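You operate a simulated robot arm through the tools that you are given. There is no shell and no other tool. Be economical: measure what you need, move in short steps, check, and stop when the job is done.

The job below is to be done with a simulated two-armed robot. You get a single attempt, and the scene is never put back.

## Task
On the top of the loading dock, fold the striped cloth in half, so that its two long edges meet.

It is judged by the outcome, as a careful person would: the job done as asked, and still so three seconds after it is handed in. It fails if anything else is knocked over, pushed out of place, dropped, spilled or broken. Flat cloth is picked up by pressing the open fingertips on it (5 to 10 N) and closing them slowly along it; thin cloth reads only 2 to 8 mm in the jaws.

## Robot
Two 7-joint arms with two-finger parallel grippers on one trunk, on a base that drives. Base frame: it is fixed to the floor where the robot stands at the start and does not move with it; the origin is under the middle of the robot, x ahead of it, y to its left, z up; the surface under the hand at the start is at about z = 925. Units: mm, degrees, N and s.
The left shoulder is at the start at [70, 134, 1226], the right one opposite. With the tool pointing down near the work surface each hand reaches from about 180 to 640 mm from the robot's upright axis, wherever it stands, measured 20 degrees to its own side. Places, roughly: top of the loading dock [500, -100, 900]. Payload 1.57 kg a hand.
Tool frame (each hand has its own): the origin (TCP) lies between the finger pads and is the grasp point; the fingertips stand 30 mm ahead of it; z points along the fingers, y is the line along which they close. Largest opening 80 mm; finger width 17, thickness 12; the body of the gripper, 40 by 82 mm, starts 80 mm behind the TCP.
Orientation is told as [roll, pitch, yaw] about the base's x, y, z axes, in that order, counted from this pose: with the fingers straight down and closing along the base's y, the tool's x points along the base's -x, its y along +y and its z along -z.

## Interface
- The arms move only by the tool jog_arm. It takes "left_increments", "right_increments" or both (then of equal length, played together; a hand with none holds still); each is text: rows parted by semicolons, each of 7 numbers parted by spaces: the turn, a rotation vector about the base's x, y, z in degrees, then the shift along the base's x, y, z in mm, then the closure, from 0 (fully open) to 1 (shut). In form: rx ry rz tx ty tz hand; .... A call has 1 to 12 rows; each row is the pose to reach, as a shift and turn from the pose commanded when the call began. Rows are played at 5 a second. More than 50 mm and 8.6 degrees between two rows, or a gripper value outside its range, and nothing of the call is played. A pose out of reach is approached as far as the arm can. The call stops where the force on the tool passes 40 N (or 10 N more than at its start, if that is more) or the arm is blocked; 0.2 s more then pass. The fingers move at their own pace (about 153 mm/s each) and stop on an object; they squeeze with about 20 N. The grip force told is the motor's: it shows also when the fingers shut on nothing. Time passes only in rows, and 0.2 s behind the last, so rows that repeat a pose let the fingers close. It gives the time, the measured TCP pose, the force on the tool (base axes), the opening and the grip force at its end, in the units of the frame above (readings bear some noise), with the torque about the TCP (base axes, N m) and any sound that the robot's microphone picked up.
- Cameras (640 x 400 px; columns grow to the right, rows downward): "scene" is now at [125.7, -19, 1427.2]; the picture's right is [-0.26, -0.97, 0.00], its down [-0.76, 0.20, -0.61] and it looks along [0.59, -0.16, -0.79] (base axes); focal length 260 px, centre (320, 200). "left" rides on the left gripper at [72, 7, -122] in its tool frame; the picture's right is [-0.09, 1.00, 0.00], its down [-0.84, -0.08, -0.54] and it looks along [-0.54, -0.05, 0.84] (tool axes); focal length 238 px, centre (320, 200). "right" rides on the right gripper at [72, -7, -122] in its tool frame; the picture's right is [0.09, 1.00, 0.00], its down [-0.84, 0.08, -0.54] and it looks along [-0.54, 0.05, 0.84] (tool axes); focal length 238 px, centre (320, 200). There is no depth. A picture from a camera that has moved, and an enlarged one, comes with that camera's place and axes in the base frame and with its lens.
- capture(camera): a new picture of that camera. The clock stands still meanwhile.
- slide_trunk(by): slides the trunk up (or, below 0, down) by that many mm; the arms and the scene camera ride with it, the base frame stays. It gives what a move gives, with no picture.
- base_move(legs): drives the robot by 1 to 6 legs, each [ahead, left, turn to the left] in mm, mm and degrees, along the robot's own axes; the way and the turn of a leg run together, so that a leg with both is an arc; at most 1500 mm and 180 degrees a leg. The arms and the cameras ride along, it lands a little off, and it stops where it bumps. It gives what a move gives.
- turn_head(pan, tilt): turns the head with the scene camera to pan (to the left, within 86 degrees either way) and tilt (down, from -29 to 69), counted from straight ahead of the robot. It gives what a move gives.
- zoom(camera, box): a new picture of the part [left, top, right, bottom] of that camera's present view, enlarged. The clock stands still meanwhile.
- job_done(): hands the job in; it is judged then, once.

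Go step by step. Nothing tells you exact positions but the pictures and the camera data: compare them with the known pose of the tool, close in by small moves and look again before you grip or let go. The budget is 120 turns and 100 pictures, counting those below and the enlarged ones. Unless the task says otherwise, let go and move clear before handing in, and close with one line.

The tools are called after "Request:" as name(argument=value, ...) on one line, values as JSON. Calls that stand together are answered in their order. jog_arm: Moves the arms, as the interface text tells. Its arguments: {"type":"object","properties":{"left_increments":{"type":"string"},"right_increments":{"type":"string"}},"required":[]} The other tools are called the same way: slide_trunk (by) slides the trunk up or down; base_move (legs) drives the base; turn_head (pan, tilt) turns the head that bears the scene camera; capture (camera) takes a picture; zoom (camera, box) takes an enlarged picture of a part of a camera's view; job_done () hands the job in.

At the start:

```text
clock: 0.0
left_ee_pos: [503.6, 169.0, 1171.4]
left_tcp_rot: [0.0, 0.1, -0.1]
left_contact_force: [0.2, 0.8, 0.1]
left_ft_torque: [0.0, 0.03, -0.01]
left_finger_gap: 80.2
left_finger_force: 0.0
right_ee_pos: [416.5, -170.7, 1139.9]
right_tcp_rot: [0.0, 0.0, 0.0]
right_contact_force: [-0.3, -0.2, -1.5]
right_ft_torque: [0.06, 0.02, 0.01]
right_finger_gap: 79.9
right_finger_force: 0.1
trunk travel left (down, up): [-800.0, 140.0]
robot x, y, heading: [-4.0, 0.4, -0.0]
head pan, tilt: [-15.0, 52.3]
```

scene: 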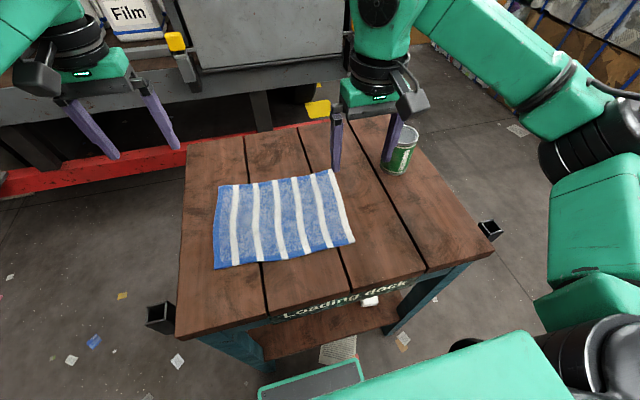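
right: 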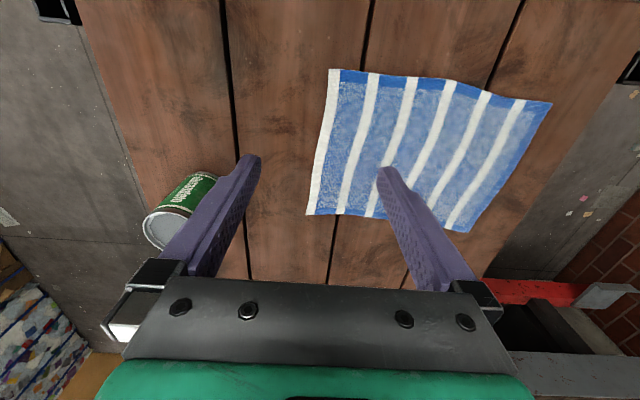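
left: 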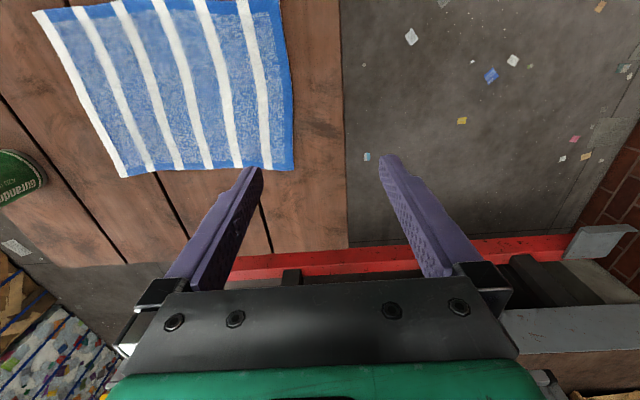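

The cloth lies with its long edges along y. I put its far corners near [606,115] and [593,-179], its near corners near [382,134] and [370,-162], and the top at z≈925. I'll fold the far edge toward the robot, starting by bringing both hands above the far corners.

Request:
jog_arm(left_increments="0 0 0 15 -12 -28 0.3; 0 0 0 30 -24 -56 0.6; 0 0 0 46 -36 -84 0.6; 0 0 0 62 -48 -112 0.6; 0 0 0 77 -62 -140 0.6; 0 0 0 90 -77 -166 0.6", right_increments="0 0 0 28 2 -22 0.3; 0 0 0 56 4 -45 0.6; 0 0 0 84 8 -67 0.6; 0 0 0 112 12 -90 0.6; 0 0 0 140 15 -112 0.6; 0 0 0 165 18 -135 0.6")

Request:
capture(camera="left")

Request:
capture(camera="right")

Request:
capture(camera="scene")

```text
clock: 1.4
left_ee_pos: [597.7, 94.3, 1004.8]
left_tcp_rot: [0.1, 0.1, 0.0]
left_contact_force: [-0.5, -0.9, -0.6]
left_ft_torque: [-0.01, 0.0, 0.02]
left_finger_gap: 31.9
left_finger_force: 0.0
right_ee_pos: [582.6, -153.3, 1004.8]
right_tcp_rot: [0.0, 0.1, 0.1]
right_contact_force: [0.2, -0.4, 1.0]
right_ft_torque: [0.0, 0.04, 0.01]
right_finger_gap: 32.0
right_finger_force: 0.1
trunk travel left (down, up): [-800.0, 140.0]
robot x, y, heading: [-0.3, -0.5, -0.2]
head pan, tilt: [-15.0, 52.3]
```

```text
96 pictures are left
camera left: at [525.7, 101.5, 1127.5], right [0.09, 1.0, 0.0], down [0.84, -0.08, 0.54], along [0.54, -0.05, -0.84], focal length 238 px, centre (320, 200)
```

left: 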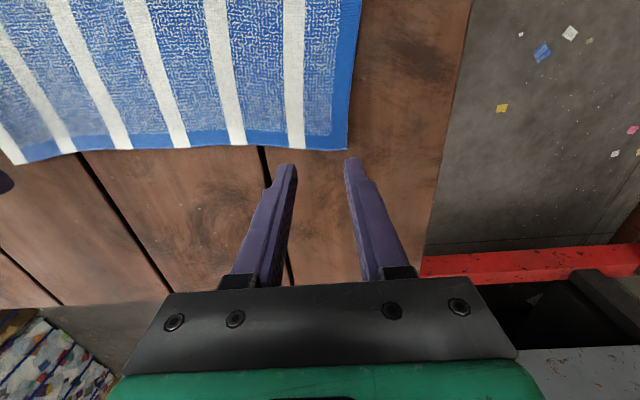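

```text
95 pictures are left
camera right: at [512.1, -160.7, 1123.9], right [-0.09, 1.0, 0.0], down [0.84, 0.08, 0.54], along [0.54, 0.05, -0.84], focal length 238 px, centre (320, 200)
```

right: 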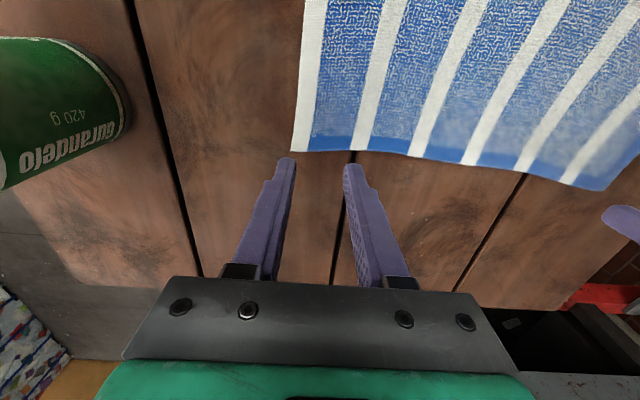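

```text
94 pictures are left
camera scene: at [127.7, -19.6, 1427.1], right [-0.26, -0.97, 0.0], down [-0.77, 0.21, -0.61], along [0.59, -0.16, -0.79], focal length 260 px, centre (320, 200)
```

scene: 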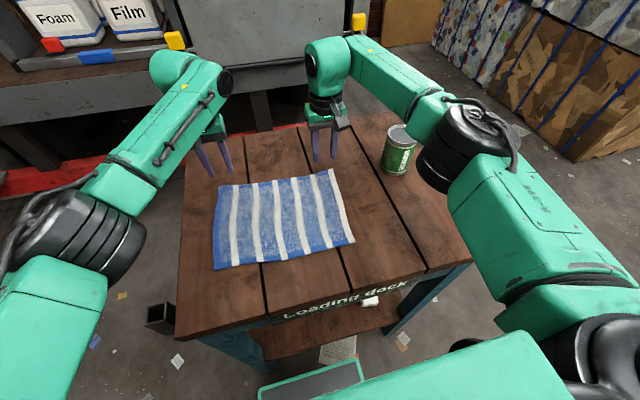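

By the close views the far corners are near [605,118] and [591,-178], and the hands sit just beside them. I'll lower both until the tips are just above the cloth.

Request:
jog_arm(left_increments="0 0 0 -5 0 -20 0.6; 0 0 0 -5 0 -42 0.6; 0 0 0 -5 0 -42 0.6", right_increments="0 0 0 -2 0 -20 0.6; 0 0 0 -2 0 -42 0.6; 0 0 0 -2 0 -42 0.6")

Request:
capture(camera="left")

Request:
capture(camera="right")

```text
clock: 2.2
left_ee_pos: [589.6, 93.3, 962.7]
left_tcp_rot: [0.0, 0.1, 0.1]
left_contact_force: [-0.1, -1.1, -0.3]
left_ft_torque: [0.0, 0.0, 0.02]
left_finger_gap: 31.9
left_finger_force: 0.1
right_ee_pos: [579.6, -153.9, 962.9]
right_tcp_rot: [0.0, 0.0, 0.0]
right_contact_force: [-0.7, -0.2, 0.1]
right_ft_torque: [0.02, -0.04, -0.01]
right_finger_gap: 31.6
right_finger_force: 0.1
trunk travel left (down, up): [-800.0, 140.0]
robot x, y, heading: [-2.5, -3.1, -0.2]
head pan, tilt: [-15.0, 52.3]
```

```text
93 pictures are left
camera left: at [517.9, 101.1, 1084.9], right [0.09, 1.0, 0.0], down [0.84, -0.08, 0.54], along [0.54, -0.05, -0.84], focal length 238 px, centre (320, 200)
```

left: 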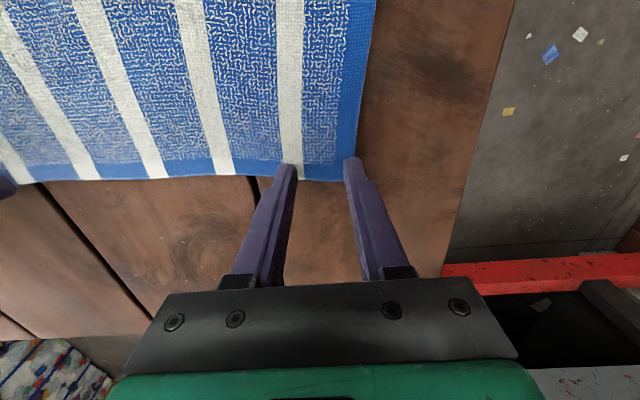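

```text
92 pictures are left
camera right: at [507.7, -160.2, 1083.7], right [-0.09, 1.0, 0.0], down [0.84, 0.08, 0.54], along [0.54, 0.05, -0.84], focal length 238 px, centre (320, 200)
```

right: 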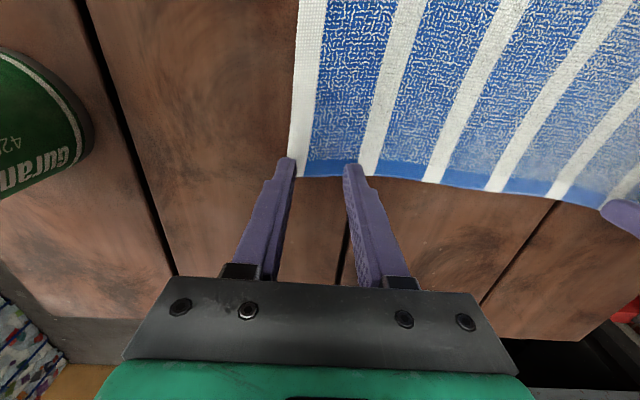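

The outer fingers sit right at the side edges of the cloth, so I'll move both hands a little inward and then step down until they touch.

Request:
jog_arm(left_increments="0 0 0 2 -5 -2 0.6; 0 0 0 2 -5 -4 0.6; 0 0 0 2 -5 -5 0.6; 0 0 0 2 -5 -6 0.6; 0 0 0 2 -5 -7 0.6", right_increments="0 0 0 0 7 -2 0.6; 0 0 0 0 7 -4 0.6; 0 0 0 0 7 -5 0.6; 0 0 0 0 7 -6 0.6; 0 0 0 0 7 -7 0.6")

```text
clock: 3.4
left_ee_pos: [590.7, 88.2, 958.2]
left_tcp_rot: [0.1, -0.4, 0.0]
left_contact_force: [2.0, 0.7, 9.8]
left_ft_torque: [0.06, -0.05, 0.0]
left_finger_gap: 31.9
left_finger_force: 0.1
right_ee_pos: [578.8, -146.1, 959.0]
right_tcp_rot: [0.2, -0.3, 0.0]
right_contact_force: [3.7, -1.4, 11.1]
right_ft_torque: [-0.03, -0.05, -0.02]
right_finger_gap: 31.7
right_finger_force: 0.1
trunk travel left (down, up): [-800.0, 140.0]
robot x, y, heading: [-0.1, 0.2, 0.3]
head pan, tilt: [-15.0, 52.3]
```

Both hands press with about 10 N, so I'll close the fingers slowly.

Request:
jog_arm(left_increments="0 0 0 0 0 0.5 0.64; 0 0 0 0 0 0.5 0.68; 0 0 0 0 0 0.5 0.72; 0 0 0 0 0 0.5 0.76; 0 0 0 0 0 0.5 0.8; 0 0 0 0 0 0.5 0.84; 0 0 0 0 0 0.5 0.88; 0 0 0 0 0 0.5 0.92; 0 0 0 0 0 0.5 0.96; 0 0 0 0 0 0.5 1; 0 0 0 0 0 0.5 1; 0 0 0 0 0 0.5 1", right_increments="0 0 0 0 0 1 0.64; 0 0 0 0 0 1 0.68; 0 0 0 0 0 1 0.72; 0 0 0 0 0 1 0.76; 0 0 0 0 0 1 0.8; 0 0 0 0 0 1 0.84; 0 0 0 0 0 1 0.88; 0 0 0 0 0 1 0.92; 0 0 0 0 0 1 0.96; 0 0 0 0 0 1 1; 0 0 0 0 0 1 1; 0 0 0 0 0 1 1")

Request:
capture(camera="left")

Request:
capture(camera="right")

```text
clock: 6.0
left_ee_pos: [590.5, 88.0, 957.8]
left_tcp_rot: [0.0, -0.1, 0.0]
left_contact_force: [-0.6, -7.2, 5.5]
left_ft_torque: [-0.18, 0.03, 0.02]
left_finger_gap: 4.2
left_finger_force: 20.0
right_ee_pos: [576.4, -145.7, 957.8]
right_tcp_rot: [0.1, -0.1, 0.0]
right_contact_force: [-0.1, 6.5, 5.2]
right_ft_torque: [0.21, 0.02, -0.03]
right_finger_gap: 3.5
right_finger_force: 19.5
trunk travel left (down, up): [-800.0, 140.0]
robot x, y, heading: [2.1, 1.1, 0.3]
head pan, tilt: [-15.0, 52.3]
```

```text
91 pictures are left
camera left: at [517.4, 95.7, 1080.8], right [0.09, 1.0, 0.0], down [0.84, -0.08, 0.54], along [0.54, -0.05, -0.84], focal length 238 px, centre (320, 200)
```

left: 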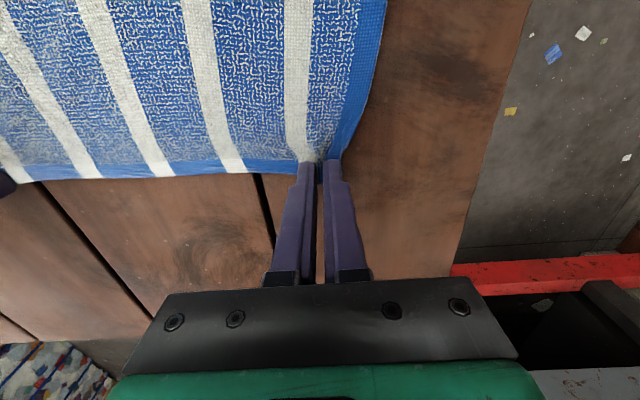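

```text
90 pictures are left
camera right: at [505.5, -151.3, 1078.8], right [-0.09, 1.0, 0.0], down [0.84, 0.08, 0.54], along [0.54, 0.05, -0.84], focal length 238 px, centre (320, 200)
```

right: 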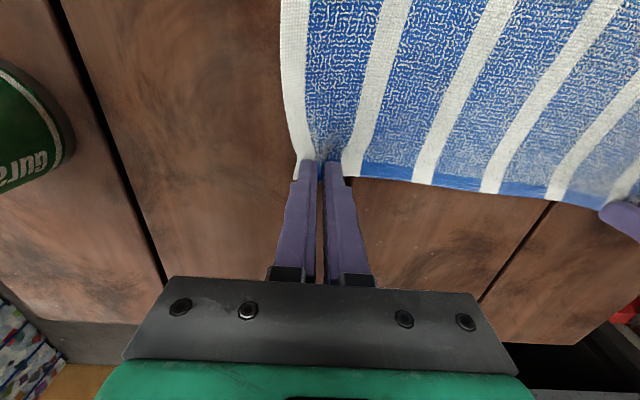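

Both hands hold a pinch of cloth (4.2 and 3.5 mm). Before carrying it, I'll look closely at the near edge to fix the landing points.

Request:
zoom(camera="scene", box=[200, 150, 376, 280])

```text
3.08 times, centred on (288, 215) of scene
camera zoom: at [123.1, -18.8, 1427.5], right [-0.26, -0.97, 0.0], down [-0.76, 0.2, -0.61], along [0.59, -0.16, -0.79], focal length 800 px, centre (418, 154)
```

zoom: 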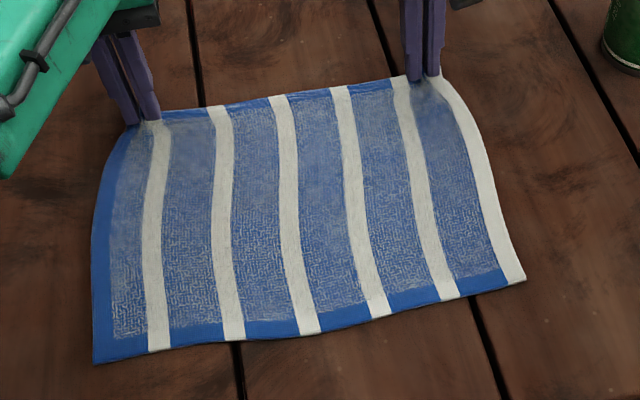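

The near edge runs from about [384,133] to [369,-163], so each pinch has to travel about -193 in x and +14 in y. I'll carry the edge on an arc around the fold line, tilting the fingers forward as it goes, and do the first half now.

Request:
jog_arm(left_increments="0 -3 0 -2.4 0.7 11.7 1; 0 -6 0 -6.4 1.4 23.1 1; 0 -9 0 -12.1 2.1 34.1 1; 0 -12 0 -19.2 2.8 44.3 1; 0 -15 0 -27.8 3.5 53.8 1; 0 -18 0 -37.7 4.2 62.2 1; 0 -21 0 -48.7 4.9 69.4 1; 0 -24 0 -60.7 5.6 75.3 1; 0 -27 0 -73.5 6.3 79.9 1; 0 -30 0 -86.9 7 82.9 1", right_increments="0 -3 0 -2.4 0.7 11.7 1; 0 -6 0 -6.4 1.4 23.1 1; 0 -9 0 -12.1 2.1 34.1 1; 0 -12 0 -19.2 2.8 44.3 1; 0 -15 0 -27.8 3.5 53.8 1; 0 -18 0 -37.7 4.2 62.2 1; 0 -21 0 -48.7 4.9 69.4 1; 0 -24 0 -60.7 5.6 75.3 1; 0 -27 0 -73.5 6.3 79.9 1; 0 -30 0 -86.9 7 82.9 1")

Request:
capture(camera="scene")

```text
clock: 8.2
left_ee_pos: [502.7, 93.0, 1042.2]
left_tcp_rot: [0.0, -30.1, 0.2]
left_contact_force: [-0.8, -5.4, 0.4]
left_ft_torque: [-0.15, 0.04, -0.02]
left_finger_gap: 3.8
left_finger_force: 20.0
right_ee_pos: [491.2, -139.4, 1041.0]
right_tcp_rot: [0.1, -30.2, -0.2]
right_contact_force: [-0.5, 5.5, -0.6]
right_ft_torque: [0.13, 0.02, 0.04]
right_finger_gap: 3.6
right_finger_force: 19.9
trunk travel left (down, up): [-800.0, 140.0]
robot x, y, heading: [-0.7, -1.0, -0.1]
head pan, tilt: [-15.0, 52.3]
```

```text
88 pictures are left
camera scene: at [123.8, -19.2, 1427.4], right [-0.26, -0.97, 0.0], down [-0.76, 0.21, -0.61], along [0.59, -0.16, -0.79], focal length 260 px, centre (320, 200)
```

scene: 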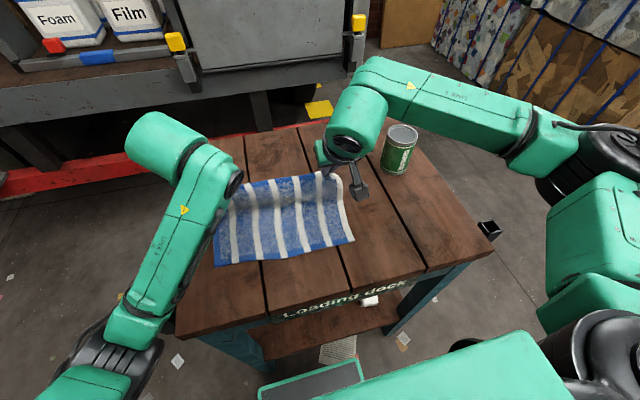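

The flap is lifting cleanly and the lower half stays put. I'll continue the arc to a low, nearly taut position over the near edge.

Request:
jog_arm(left_increments="0 -3 0 -13.7 0.7 1.5 1; 0 -6 0 -27.7 1.4 1.4 1; 0 -9 0 -41.7 2.1 -0.4 1; 0 -12 0 -55.3 2.8 -3.7 1; 0 -15 0 -68.4 3.5 -8.5 1; 0 -18 0 -80.9 4.2 -14.9 1; 0 -21 0 -92.5 4.9 -22.6 1; 0 -24 0 -103 5.6 -31.7 1; 0 -27 0 -112.3 6.3 -41.8 1; 0 -30 0 -120.1 7 -52.9 1", right_increments="0 -3 0 -13.7 0.7 1.5 1; 0 -6 0 -27.7 1.4 1.4 1; 0 -9 0 -41.7 2.1 -0.4 1; 0 -12 0 -55.3 2.8 -3.7 1; 0 -15 0 -68.4 3.5 -8.5 1; 0 -18 0 -80.9 4.2 -14.9 1; 0 -21 0 -92.5 4.9 -22.6 1; 0 -24 0 -103 5.6 -31.7 1; 0 -27 0 -112.3 6.3 -41.8 1; 0 -30 0 -120.1 7 -52.9 1")

Request:
capture(camera="scene")

Request:
capture(camera="left")

Request:
capture(camera="right")

```text
clock: 10.4
left_ee_pos: [384.6, 101.9, 986.8]
left_tcp_rot: [-0.2, -60.1, 0.2]
left_contact_force: [1.3, -11.6, 1.4]
left_ft_torque: [-0.23, -0.01, -0.24]
left_finger_gap: 3.8
left_finger_force: 20.5
right_ee_pos: [404.3, -134.4, 1020.9]
right_tcp_rot: [0.1, -49.5, 0.1]
right_contact_force: [-0.5, 11.4, -1.3]
right_ft_torque: [0.24, 0.08, 0.22]
right_finger_gap: 3.5
right_finger_force: 19.7
right hand out of reach, approached as far as the arm can: row 7, 8, 9, 10
trunk travel left (down, up): [-800.0, 140.0]
robot x, y, heading: [-2.5, -1.3, 0.0]
head pan, tilt: [-15.0, 52.3]
```

```text
87 pictures are left
camera scene: at [124.7, -18.6, 1427.3], right [-0.26, -0.97, 0.0], down [-0.76, 0.2, -0.61], along [0.59, -0.16, -0.79], focal length 260 px, centre (320, 200)
```

scene: 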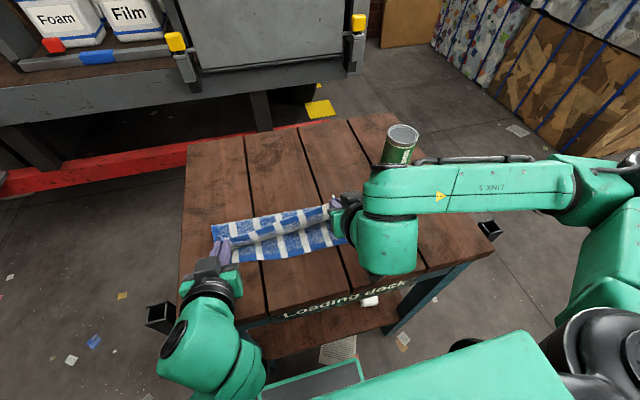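

```text
86 pictures are left
camera left: at [242.5, 109.2, 985.5], right [0.05, 1.0, 0.08], down [-0.05, -0.08, 1.0], along [1.0, -0.05, 0.05], focal length 238 px, centre (320, 200)
```

left: 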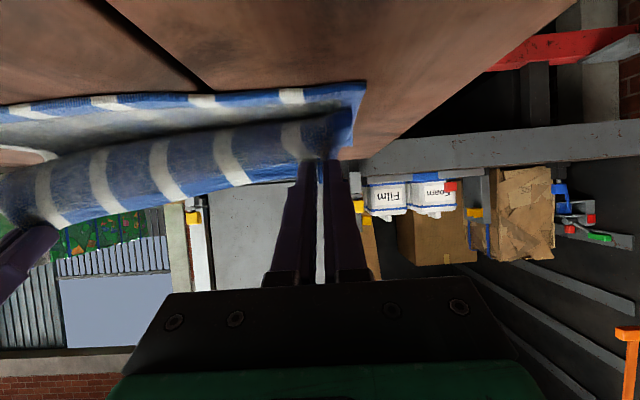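

```text
85 pictures are left
camera right: at [265.5, -140.1, 1043.9], right [-0.06, 1.0, -0.07], down [0.13, 0.08, 0.99], along [0.99, 0.05, -0.14], focal length 238 px, centre (320, 200)
```

right: 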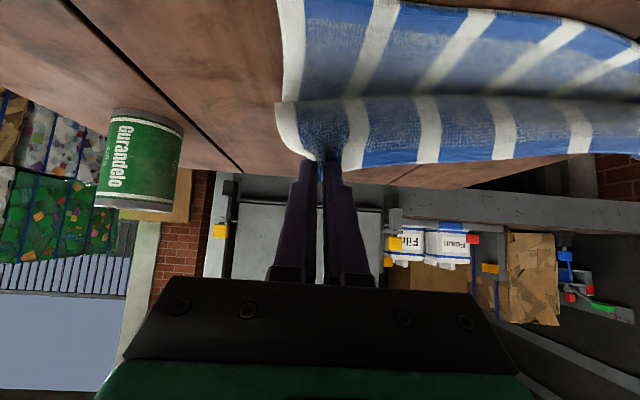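

The left hand is where I wanted it, but the right one ran out of reach at 50° of tilt. I'll ease the right hand's tilt back so it can reach its place.

Request:
jog_arm(right_increments="0 3 0 0 0 0 1; 0 6 0 0 0 0 1; 0 9 0 0 0 0 1; 0 12 0 0 0 0 1; 0 15 0 0 0 0 1")

```text
clock: 11.6
left_ee_pos: [386.2, 102.9, 985.9]
left_tcp_rot: [-0.1, -60.0, 0.1]
left_contact_force: [0.3, -11.4, 1.1]
left_ft_torque: [-0.26, -0.04, -0.27]
left_finger_gap: 4.0
left_finger_force: 19.8
right_ee_pos: [403.5, -134.0, 1023.2]
right_tcp_rot: [0.0, -34.4, 0.0]
right_contact_force: [-0.8, 10.6, -1.8]
right_ft_torque: [0.34, 0.04, 0.15]
right_finger_gap: 3.8
right_finger_force: 19.9
trunk travel left (down, up): [-800.0, 140.0]
robot x, y, heading: [-4.5, 1.0, 0.2]
head pan, tilt: [-15.0, 52.3]
```

The right hand reaches freely at 34° of tilt. I'll bring it level with the left one.

Request:
jog_arm(right_increments="0 0 0 -6 0 -6 1; 0 0 0 -12 0 -12 1; 0 0 0 -18 0 -18 1; 0 0 0 -24 0 -24 1")

Request:
zoom(camera="scene", box=[190, 150, 390, 290])

Request:
capture(camera="right")

```text
clock: 12.6
left_ee_pos: [384.8, 102.4, 985.3]
left_tcp_rot: [-0.1, -60.0, 0.0]
left_contact_force: [-0.6, -9.8, 0.0]
left_ft_torque: [-0.24, 0.04, -0.23]
left_finger_gap: 3.8
left_finger_force: 20.6
right_ee_pos: [381.1, -133.6, 998.6]
right_tcp_rot: [0.0, -34.6, 0.0]
right_contact_force: [0.6, 10.9, -0.6]
right_ft_torque: [0.29, -0.03, 0.14]
right_finger_gap: 4.0
right_finger_force: 20.0
trunk travel left (down, up): [-800.0, 140.0]
robot x, y, heading: [-2.4, 0.8, 0.1]
head pan, tilt: [-15.0, 52.3]
```

```text
2.86 times, centred on (290, 220) of scene
camera zoom: at [125.4, -19.0, 1427.3], right [-0.26, -0.97, 0.0], down [-0.76, 0.2, -0.61], along [0.59, -0.16, -0.79], focal length 743 px, centre (406, 143)
```

zoom: 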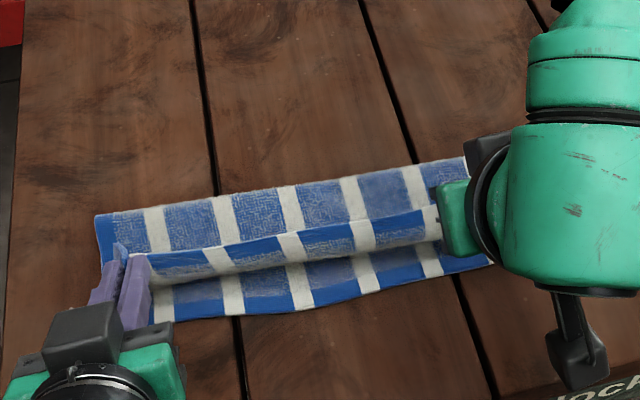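

```text
83 pictures are left
camera right: at [252.7, -140.8, 1057.5], right [-0.08, 1.0, -0.05], down [0.38, 0.08, 0.92], along [0.92, 0.05, -0.39], focal length 238 px, centre (320, 200)
```

right: 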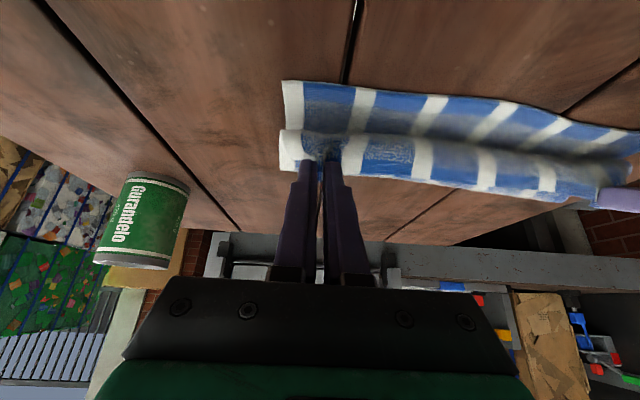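

The flap hangs above the near edge, about 45 mm up and 15 mm short of it. I'll lower both hands the rest of the way and then check alignment.

Request:
jog_arm(left_increments="0 0 0 -4 0 -5 1; 0 0 0 -8 0 -11 1; 0 0 0 -12 0 -17 1; 0 0 0 -16 0 -23 1; 0 0 0 -16 0 -23 1", right_increments="0 0 0 -4 0 -6 1; 0 0 0 -7 0 -12 1; 0 0 0 -11 0 -18 1; 0 0 0 -14 0 -25 1; 0 0 0 -14 0 -25 1")

Request:
zoom(camera="scene", box=[190, 150, 390, 290])

Request:
capture(camera="right")

Request:
capture(camera="left")

```text
clock: 13.8
left_ee_pos: [369.6, 100.3, 964.2]
left_tcp_rot: [0.0, -60.0, 0.0]
left_contact_force: [-0.5, -7.4, -0.1]
left_ft_torque: [-0.19, -0.01, -0.15]
left_finger_gap: 3.8
left_finger_force: 20.2
right_ee_pos: [366.2, -133.3, 973.1]
right_tcp_rot: [0.0, -34.6, 0.0]
right_contact_force: [0.1, 7.0, -0.3]
right_ft_torque: [0.17, 0.01, 0.09]
right_finger_gap: 3.3
right_finger_force: 20.2
trunk travel left (down, up): [-800.0, 140.0]
robot x, y, heading: [0.7, 1.1, 0.1]
head pan, tilt: [-15.0, 52.3]
```

```text
2.86 times, centred on (290, 220) of scene
camera zoom: at [125.7, -18.8, 1427.2], right [-0.26, -0.97, 0.0], down [-0.76, 0.2, -0.61], along [0.59, -0.16, -0.79], focal length 743 px, centre (406, 143)
```

zoom: 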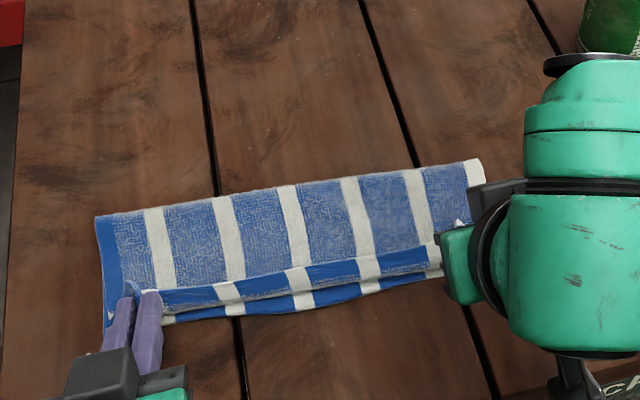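

```text
81 pictures are left
camera right: at [238.2, -139.7, 1031.5], right [-0.08, 1.0, -0.05], down [0.38, 0.08, 0.92], along [0.92, 0.05, -0.39], focal length 238 px, centre (320, 200)
```

right: 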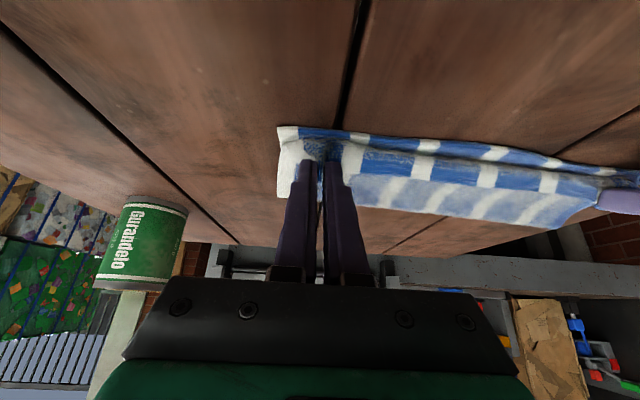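

```text
80 pictures are left
camera left: at [226.7, 108.2, 961.7], right [0.05, 1.0, 0.08], down [-0.05, -0.08, 1.0], along [1.0, -0.05, 0.05], focal length 238 px, centre (320, 200)
```

left: 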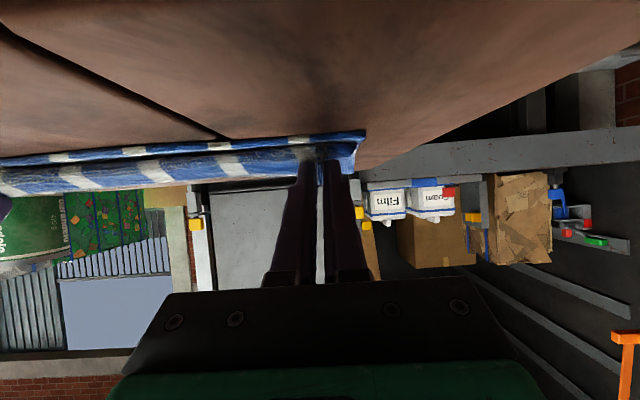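

The edges nearly meet, with the left about 10 mm short and the tips about 20 mm above the surface. I'll lower a little more, open slowly, and back out along the fingers.

Request:
jog_arm(left_increments="0 0 0 -3 0 -6 1; 0 0 0 -6 1 -11 1; 0 0 0 -6 1 -11 1; 0 0 0 -6 1 -11 0.96; 0 0 0 -6 1 -11 0.92; 0 0 0 -6 1 -11 0.88; 0 0 0 -6 1 -11 0.84; 0 0 0 -6 1 -11 0.8; 0 0 0 -6 1 -11 0.76; 0 0 0 -6 1 -11 0.76", right_increments="0 0 0 0 0 -5 1; 0 0 0 -1 0 -10 1; 0 0 0 -1 0 -10 1; 0 0 0 -1 0 -10 0.96; 0 0 0 -1 0 -10 0.92; 0 0 0 -1 0 -10 0.88; 0 0 0 -1 0 -10 0.84; 0 0 0 -1 0 -10 0.8; 0 0 0 -1 0 -10 0.76; 0 0 0 -1 0 -10 0.76")

Request:
zoom(camera="scene", box=[190, 150, 390, 290])

Request:
capture(camera="right")

Request:
capture(camera="left")

```text
clock: 16.0
left_ee_pos: [360.3, 101.1, 951.7]
left_tcp_rot: [0.0, -60.0, 0.0]
left_contact_force: [-0.3, -0.1, 2.9]
left_ft_torque: [-0.01, -0.04, 0.02]
left_finger_gap: 18.3
left_finger_force: 0.2
right_ee_pos: [363.3, -133.0, 963.2]
right_tcp_rot: [0.0, -34.6, -0.2]
right_contact_force: [-1.1, -1.4, 4.4]
right_ft_torque: [-0.01, -0.04, 0.05]
right_finger_gap: 15.7
right_finger_force: 0.2
trunk travel left (down, up): [-800.0, 140.0]
robot x, y, heading: [-1.1, 2.0, -0.1]
head pan, tilt: [-15.0, 52.3]
```

```text
2.86 times, centred on (290, 220) of scene
camera zoom: at [123.9, -19.1, 1427.3], right [-0.26, -0.97, 0.0], down [-0.76, 0.21, -0.61], along [0.59, -0.16, -0.79], focal length 743 px, centre (406, 143)
```

zoom: 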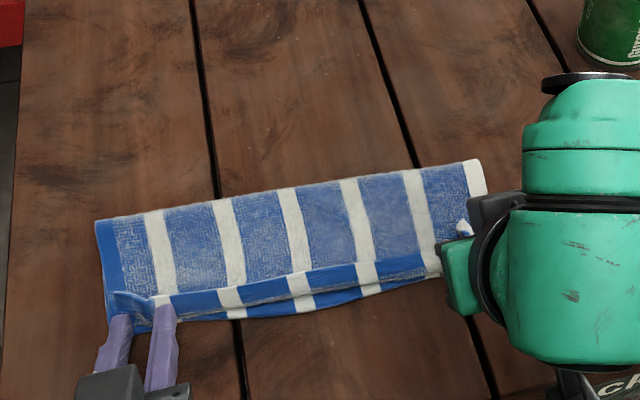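

```text
78 pictures are left
camera right: at [235.4, -140.2, 1021.5], right [-0.07, 1.0, -0.05], down [0.38, 0.08, 0.92], along [0.92, 0.05, -0.39], focal length 238 px, centre (320, 200)
```

right: 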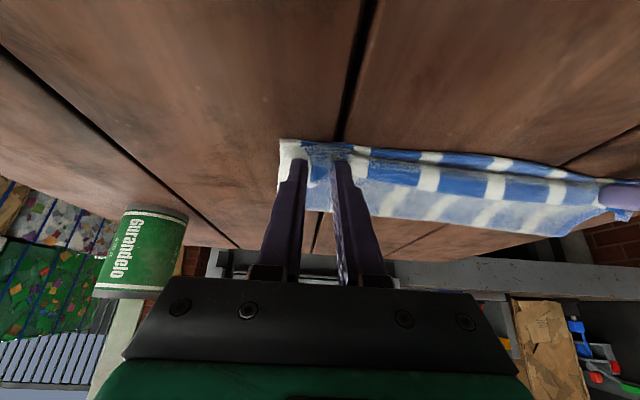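

```text
77 pictures are left
camera left: at [219.1, 108.4, 951.2], right [0.05, 1.0, 0.08], down [-0.05, -0.08, 1.0], along [1.0, -0.05, 0.05], focal length 238 px, centre (320, 200)
```

left: 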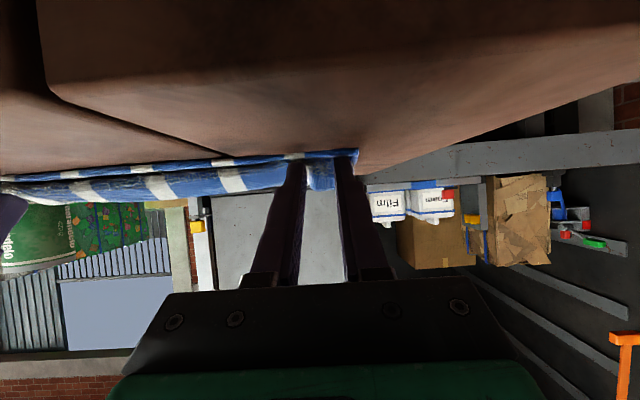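

Both hands have let go. I'll back each one out slowly along its fingers and then lift clear.

Request:
jog_arm(left_increments="0 0 0 -5 0 3 0.74; 0 0 0 -10 0 6 0.74; 0 0 0 -17 0 10 0.74; 0 0 0 -26 0 15 0.74; 0 0 0 -35 0 20 0.74; 0 0 0 -38 0 35 0.74; 0 0 0 -38 0 60 0.74; 0 0 0 -38 20 100 0.74; 0 0 0 -38 40 140 0.74", right_increments="0 0 0 -4 0 4 0.74; 0 0 0 -8 0 8 0.74; 0 0 0 -13 0 14 0.74; 0 0 0 -18 0 22 0.74; 0 0 0 -23 0 33 0.74; 0 0 0 -23 0 50 0.74; 0 0 0 -23 0 75 0.74; 0 0 0 -23 -10 110 0.74; 0 0 0 -23 -20 150 0.74")

Request:
capture(camera="scene")

Request:
zoom(camera="scene", box=[190, 150, 390, 290])

```text
clock: 18.0
left_ee_pos: [343.0, 103.8, 979.7]
left_tcp_rot: [10.0, -57.8, -7.4]
left_contact_force: [0.8, 0.0, -0.5]
left_ft_torque: [-0.01, -0.01, -0.04]
left_finger_gap: 20.7
left_finger_force: 0.0
left hand out of reach, approached as far as the arm can: row 7, 8, 9
right_ee_pos: [226.4, -51.4, 960.5]
right_tcp_rot: [15.0, -6.3, 8.4]
right_contact_force: [2.0, 0.9, -3.2]
right_ft_torque: [-0.05, -0.15, -0.11]
right_finger_gap: 20.6
right_finger_force: 0.1
right hand out of reach, approached as far as the arm can: row 4, 5, 6, 7, 8
trunk travel left (down, up): [-800.0, 140.0]
robot x, y, heading: [1.4, 3.4, 0.3]
head pan, tilt: [-15.0, 52.3]
stopped in row 9 (right hand): the force on the tool passed its limit at 158 N (the readings are from after the stop); the commanded pose is now the measured one
```

```text
76 pictures are left
camera scene: at [126.6, -17.9, 1427.2], right [-0.26, -0.97, 0.0], down [-0.77, 0.2, -0.61], along [0.59, -0.16, -0.79], focal length 260 px, centre (320, 200)
```

scene: 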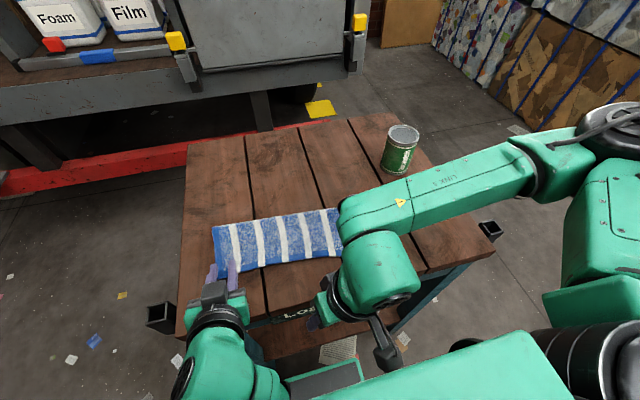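

```text
2.86 times, centred on (290, 220) of scene
camera zoom: at [126.6, -17.9, 1427.2], right [-0.26, -0.97, 0.0], down [-0.77, 0.2, -0.61], along [0.59, -0.16, -0.79], focal length 743 px, centre (406, 143)
```

zoom: 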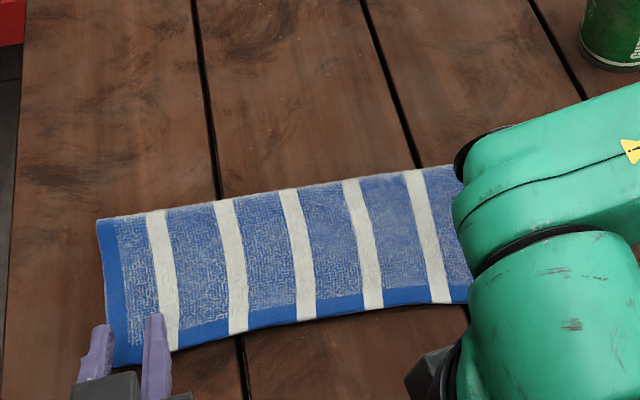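

The cloth lies folded, but while backing out the right arm swung in close to the robot and bumped once. I'll drive the base straight back a little so both hands clear the table without bending the arms further.

Request:
base_move(legs=[[-150, 0, 0]])

Request:
capture(camera="scene")

Request:
capture(camera="right")

```text
clock: 19.4
left_ee_pos: [195.3, 101.8, 977.8]
left_tcp_rot: [10.2, -57.5, -7.5]
left_contact_force: [0.3, -0.3, -0.2]
left_ft_torque: [0.0, -0.01, -0.01]
left_finger_gap: 20.6
left_finger_force: 0.0
right_ee_pos: [78.9, -52.7, 960.0]
right_tcp_rot: [15.1, -6.3, 8.6]
right_contact_force: [4.7, 0.2, -4.7]
right_ft_torque: [0.19, 0.13, 0.24]
right_finger_gap: 20.9
right_finger_force: 0.2
trunk travel left (down, up): [-800.0, 140.0]
robot x, y, heading: [-152.1, -2.8, 0.1]
head pan, tilt: [-15.0, 52.3]
```

```text
74 pictures are left
camera scene: at [-20.2, -19.1, 1427.0], right [-0.26, -0.97, 0.0], down [-0.77, 0.2, -0.61], along [0.59, -0.16, -0.79], focal length 260 px, centre (320, 200)
```

scene: 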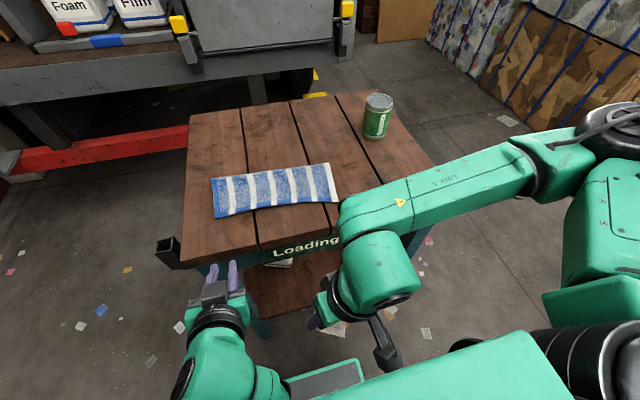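

```text
73 pictures are left
camera right: at [1.7, -101.8, 1067.1], right [-0.26, 0.93, 0.25], down [0.77, 0.05, 0.63], along [0.58, 0.35, -0.74], focal length 238 px, centre (320, 200)
```

right: 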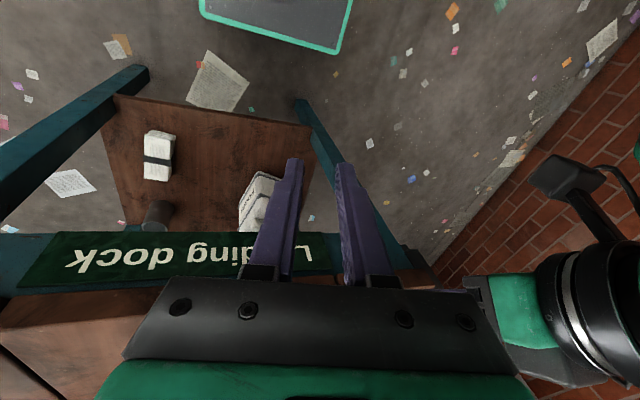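

The table, the can and the shelf items look undisturbed. I'll back off a little more and take a close look at the folded cloth.

Request:
base_move(legs=[[-120, 0, 0]])

Request:
capture(camera="scene")

Request:
zoom(camera="scene", box=[190, 100, 390, 225])

```text
clock: 20.6
left_ee_pos: [71.9, 102.2, 978.0]
left_tcp_rot: [10.1, -57.6, -7.4]
left_contact_force: [0.3, 0.1, -0.3]
left_ft_torque: [-0.01, 0.03, 0.04]
left_finger_gap: 20.7
left_finger_force: 0.0
right_ee_pos: [-44.1, -52.7, 960.1]
right_tcp_rot: [15.0, -6.2, 8.4]
right_contact_force: [2.4, 0.0, -1.4]
right_ft_torque: [0.0, 0.2, 0.11]
right_finger_gap: 20.7
right_finger_force: 0.1
trunk travel left (down, up): [-800.0, 140.0]
robot x, y, heading: [-270.1, -3.9, 0.2]
head pan, tilt: [-15.0, 52.3]
```

```text
72 pictures are left
camera scene: at [-143.3, -19.5, 1427.1], right [-0.26, -0.97, 0.0], down [-0.77, 0.2, -0.61], along [0.59, -0.16, -0.79], focal length 260 px, centre (320, 200)
```

scene: 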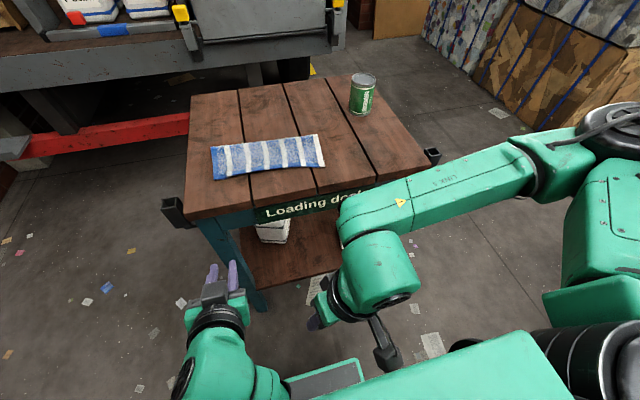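

```text
3.20 times, centred on (290, 162) of scene
camera zoom: at [-143.3, -19.5, 1427.1], right [-0.26, -0.97, 0.0], down [-0.77, 0.2, -0.61], along [0.59, -0.16, -0.79], focal length 832 px, centre (416, 320)
```

zoom: 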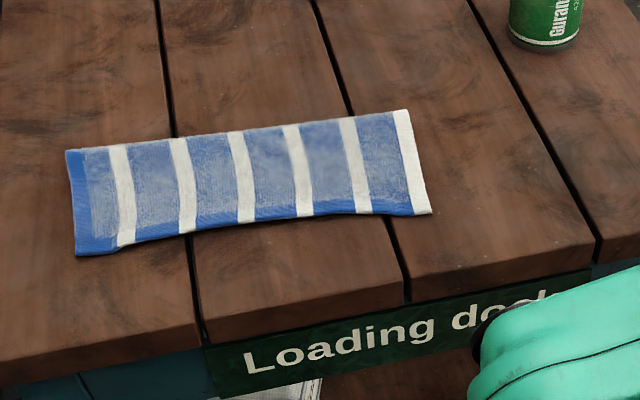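

From above the two edges look together, but I measure the folded width at about 125–135 mm where half the cloth is 112, so the top layer may overhang. I'll look from the front with the left hand camera.

Request:
capture(camera="left")

Request:
zoom(camera="scene", box=[200, 130, 270, 190])

Request:
zoom(camera="scene", box=[270, 120, 340, 180])

```text
70 pictures are left
camera left: at [-69.5, 106.2, 983.6], right [0.03, 0.98, 0.17], down [-0.01, -0.17, 0.99], along [1.0, -0.03, 0.01], focal length 238 px, centre (320, 200)
```

left: 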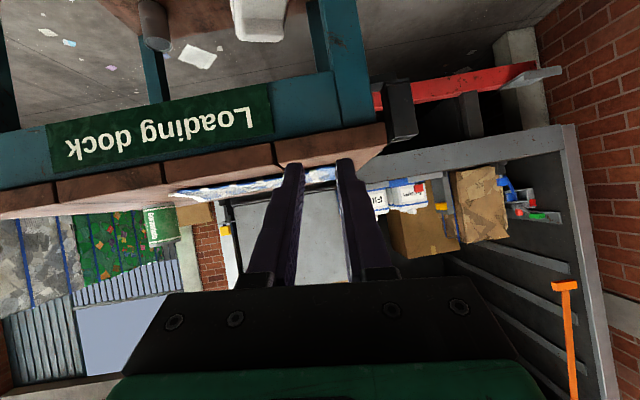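

```text
6.67 times, centred on (235, 160) of scene
camera zoom: at [-143.3, -19.5, 1427.1], right [-0.26, -0.97, 0.0], down [-0.77, 0.2, -0.61], along [0.59, -0.16, -0.79], focal length 1734 px, centre (887, 467)
```

zoom: 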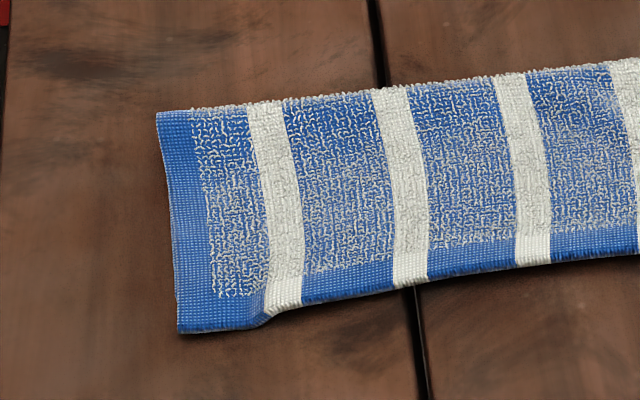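

```text
6.67 times, centred on (305, 150) of scene
camera zoom: at [-143.3, -19.5, 1427.1], right [-0.26, -0.97, 0.0], down [-0.77, 0.2, -0.61], along [0.59, -0.16, -0.79], focal length 1734 px, centre (420, 533)
```

zoom: 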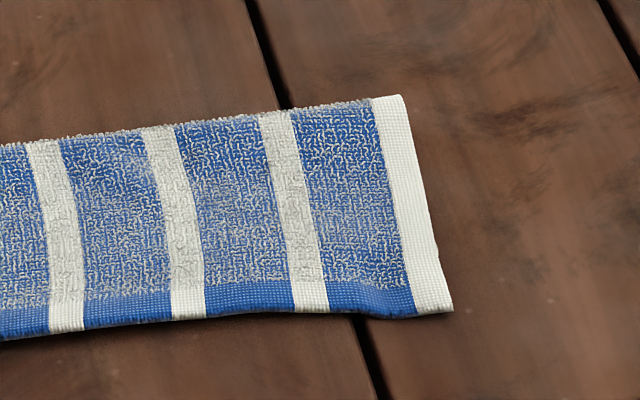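

The top layer hides the lower edge, so I can't tell yet how well they meet. Away from the table, I'll first bring both arms back to an easy posture.

Request:
jog_arm(left_increments="0 6 0 5 10 20 0.74; -2 12 1 10 20 40 0.74; -4 18 3 15 30 60 0.74; -6 24 4 20 40 80 0.74; -8 30 5 25 45 100 0.74; -10 36 7 30 50 120 0.74; -10 42 7 40 50 140 0.74; -10 48 7 50 50 150 0.74; -10 54 7 60 50 160 0.74; -10 57.5 7 70 50 170 0.74", right_increments="-2 1 -1 15 -12 15 0.74; -4 2 -2 30 -24 30 0.74; -6 2.5 -3 45 -36 45 0.74; -8 3 -4 60 -48 60 0.74; -10 4 -5 75 -60 75 0.74; -12 5 -6 90 -72 90 0.74; -14 6 -7 105 -84 105 0.74; -15 6 -8 120 -96 120 0.74; -15 6 -8 135 -108 135 0.74; -15 6 -8 150 -120 150 0.74")

Request:
capture(camera="scene")

```text
clock: 21.2
left_ee_pos: [68.9, 65.5, 936.7]
left_tcp_rot: [18.8, -36.1, -15.5]
left_contact_force: [0.5, 0.6, 0.0]
left_ft_torque: [0.02, 0.02, 0.01]
left_finger_gap: 21.0
left_finger_force: 0.0
left hand out of reach, approached as far as the arm can: row 1, 2, 3
right_ee_pos: [-15.4, -79.4, 986.7]
right_tcp_rot: [11.8, -3.9, 6.9]
right_contact_force: [0.3, 0.3, 0.3]
right_ft_torque: [0.01, 0.04, -0.02]
right_finger_gap: 20.6
right_finger_force: 0.1
trunk travel left (down, up): [-800.0, 140.0]
robot x, y, heading: [-276.0, 2.5, 0.6]
head pan, tilt: [-15.0, 52.3]
stopped in row 3 (left hand): the arm was blocked; the commanded pose is now the measured one
```

```text
67 pictures are left
camera scene: at [-142.3, -23.7, 1426.9], right [-0.26, -0.97, 0.0], down [-0.77, 0.2, -0.61], along [0.59, -0.15, -0.79], focal length 260 px, centre (320, 200)
```

scene: 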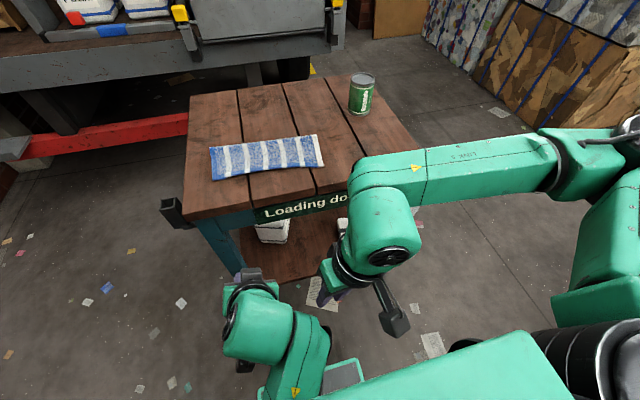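

The right arm is freeing up while the left got blocked, so I'll move the right hand out first by itself.

Request:
jog_arm(right_increments="-2 1 -1 15 -14 15 0.74; -4 2 -2 30 -28 30 0.74; -6 2.5 -3 45 -42 45 0.74; -8 3 -4 60 -56 60 0.74; -10 4 -5 75 -70 75 0.74; -12 4 -6 90 -84 90 0.74; -12 4 -7 105 -90 105 0.74; -12 4 -7 120 -96 120 0.74")

Request:
jog_arm(left_increments="0 3 0 10 8 0 0.74; 0 6 0 20 16 0 0.74; -3 10 2 30 24 0 0.74; -6 14 4 40 32 5 0.74; -9 18 6 50 40 10 0.74; -12 22 8 60 48 20 0.74; -15 26 10 70 56 30 0.74; -17 30 13 80 64 40 0.74; -19 36 15 90 70 50 0.74")

Request:
capture(camera="scene")

```text
clock: 23.0
left_ee_pos: [67.3, 67.9, 937.6]
left_tcp_rot: [18.5, -36.0, -15.6]
left_contact_force: [-0.3, 0.4, -0.2]
left_ft_torque: [0.02, 0.05, -0.03]
left_finger_gap: 20.9
left_finger_force: 0.2
right_ee_pos: [102.3, -171.2, 1110.4]
right_tcp_rot: [-0.1, 0.8, 0.2]
right_contact_force: [-0.1, -0.1, 0.5]
right_ft_torque: [0.01, -0.02, 0.01]
right_finger_gap: 20.7
right_finger_force: 0.1
trunk travel left (down, up): [-800.0, 140.0]
robot x, y, heading: [-270.3, 1.0, 0.1]
head pan, tilt: [-15.0, 52.3]
```

```text
clock: 23.9
left_ee_pos: [88.6, 121.3, 918.6]
left_tcp_rot: [22.3, -24.0, -18.0]
left_contact_force: [-0.7, 0.2, 0.1]
left_ft_torque: [0.02, -0.01, 0.0]
left_finger_gap: 20.7
left_finger_force: 0.0
right_ee_pos: [102.6, -170.2, 1110.1]
right_tcp_rot: [-0.1, 0.7, 0.2]
right_contact_force: [0.5, -0.1, 0.8]
right_ft_torque: [-0.01, 0.02, 0.0]
right_finger_gap: 20.6
right_finger_force: 0.0
trunk travel left (down, up): [-800.0, 140.0]
robot x, y, heading: [-268.8, -1.6, 0.4]
head pan, tilt: [-15.0, 52.3]
stopped in row 4 (left hand): the arm was blocked; the commanded pose is now the measured one
```

```text
66 pictures are left
camera scene: at [-144.1, -18.9, 1427.2], right [-0.26, -0.97, 0.0], down [-0.77, 0.2, -0.61], along [0.59, -0.16, -0.79], focal length 260 px, centre (320, 200)
```

scene: 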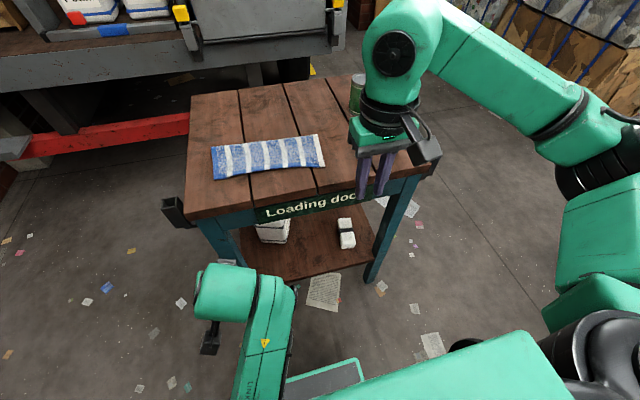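

The right arm is back in a good posture. I'll ease the left arm up and out in smaller steps.

Request:
jog_arm(left_increments="0 0 0 5 5 6 0.74; 0 0 0 10 10 12 0.74; 0 0 0 15 15 20 0.74; 0 0 0 20 20 30 0.74; 0 0 0 25 25 40 0.74; 0 0 0 30 30 50 0.74; 0 0 0 35 35 60 0.74; 0 0 0 40 40 70 0.74; 0 0 0 45 45 80 0.74; 0 0 0 50 50 90 0.74; 0 0 0 50 50 100 0.74; 0 0 0 50 50 110 0.74")

Request:
capture(camera="scene")

```text
clock: 26.6
left_ee_pos: [133.4, 201.6, 1023.4]
left_tcp_rot: [30.0, -20.5, -20.3]
left_contact_force: [0.3, -0.2, 0.1]
left_ft_torque: [-0.03, 0.02, 0.01]
left_finger_gap: 20.8
left_finger_force: 0.0
right_ee_pos: [101.4, -171.9, 1110.6]
right_tcp_rot: [-0.1, 0.9, 0.2]
right_contact_force: [-0.7, 0.2, 0.7]
right_ft_torque: [-0.01, 0.02, -0.01]
right_finger_gap: 20.8
right_finger_force: 0.1
trunk travel left (down, up): [-800.0, 140.0]
robot x, y, heading: [-268.4, -1.9, -0.1]
head pan, tilt: [-15.0, 52.3]
stopped in row 12 (left hand): the arm was blocked; the commanded pose is now the measured one
```

```text
65 pictures are left
camera scene: at [-144.6, -19.3, 1427.2], right [-0.26, -0.97, 0.0], down [-0.77, 0.2, -0.61], along [0.59, -0.16, -0.79], focal length 260 px, centre (320, 200)
```

scene: 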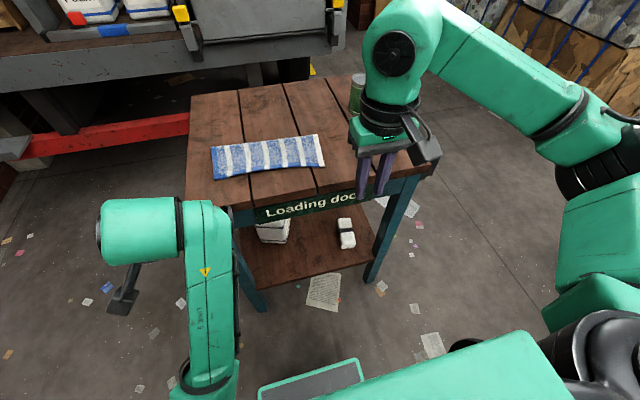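

The left arm now looks like the mirror of a workable posture. I'll take out its leftover tilt while moving it ahead and up.

Request:
jog_arm(left_increments="-3 2 2 5 0 4 0.74; -6 4 4 10 0 8 0.74; -9 6 6 15 0 12 0.74; -12 8 8 20 0 16 0.74; -15 10 10 25 0 20 0.74; -18 12 12 30 0 25 0.74; -21 14 14 35 0 30 0.74; -24 16 16 40 0 40 0.74; -26 18 18 45 0 50 0.74; -28 19 19 50 0 60 0.74; -30 20 20 50 0 70 0.74; -30 20 20 50 0 80 0.74")

```text
clock: 27.3
left_ee_pos: [140.9, 256.2, 1031.0]
left_tcp_rot: [32.1, -14.4, -13.0]
left_contact_force: [-0.9, -0.9, -0.1]
left_ft_torque: [0.01, -0.02, 0.0]
left_finger_gap: 21.0
left_finger_force: 0.2
left hand out of reach, approached as far as the arm can: row 3
right_ee_pos: [102.1, -171.6, 1111.1]
right_tcp_rot: [-0.3, 0.8, 0.1]
right_contact_force: [0.6, 0.5, 0.1]
right_ft_torque: [-0.02, 0.0, 0.0]
right_finger_gap: 21.1
right_finger_force: 0.0
trunk travel left (down, up): [-800.0, 140.0]
robot x, y, heading: [-270.2, -3.2, 0.2]
head pan, tilt: [-15.0, 52.3]
stopped in row 3 (left hand): the arm was blocked; the commanded pose is now the measured one
```

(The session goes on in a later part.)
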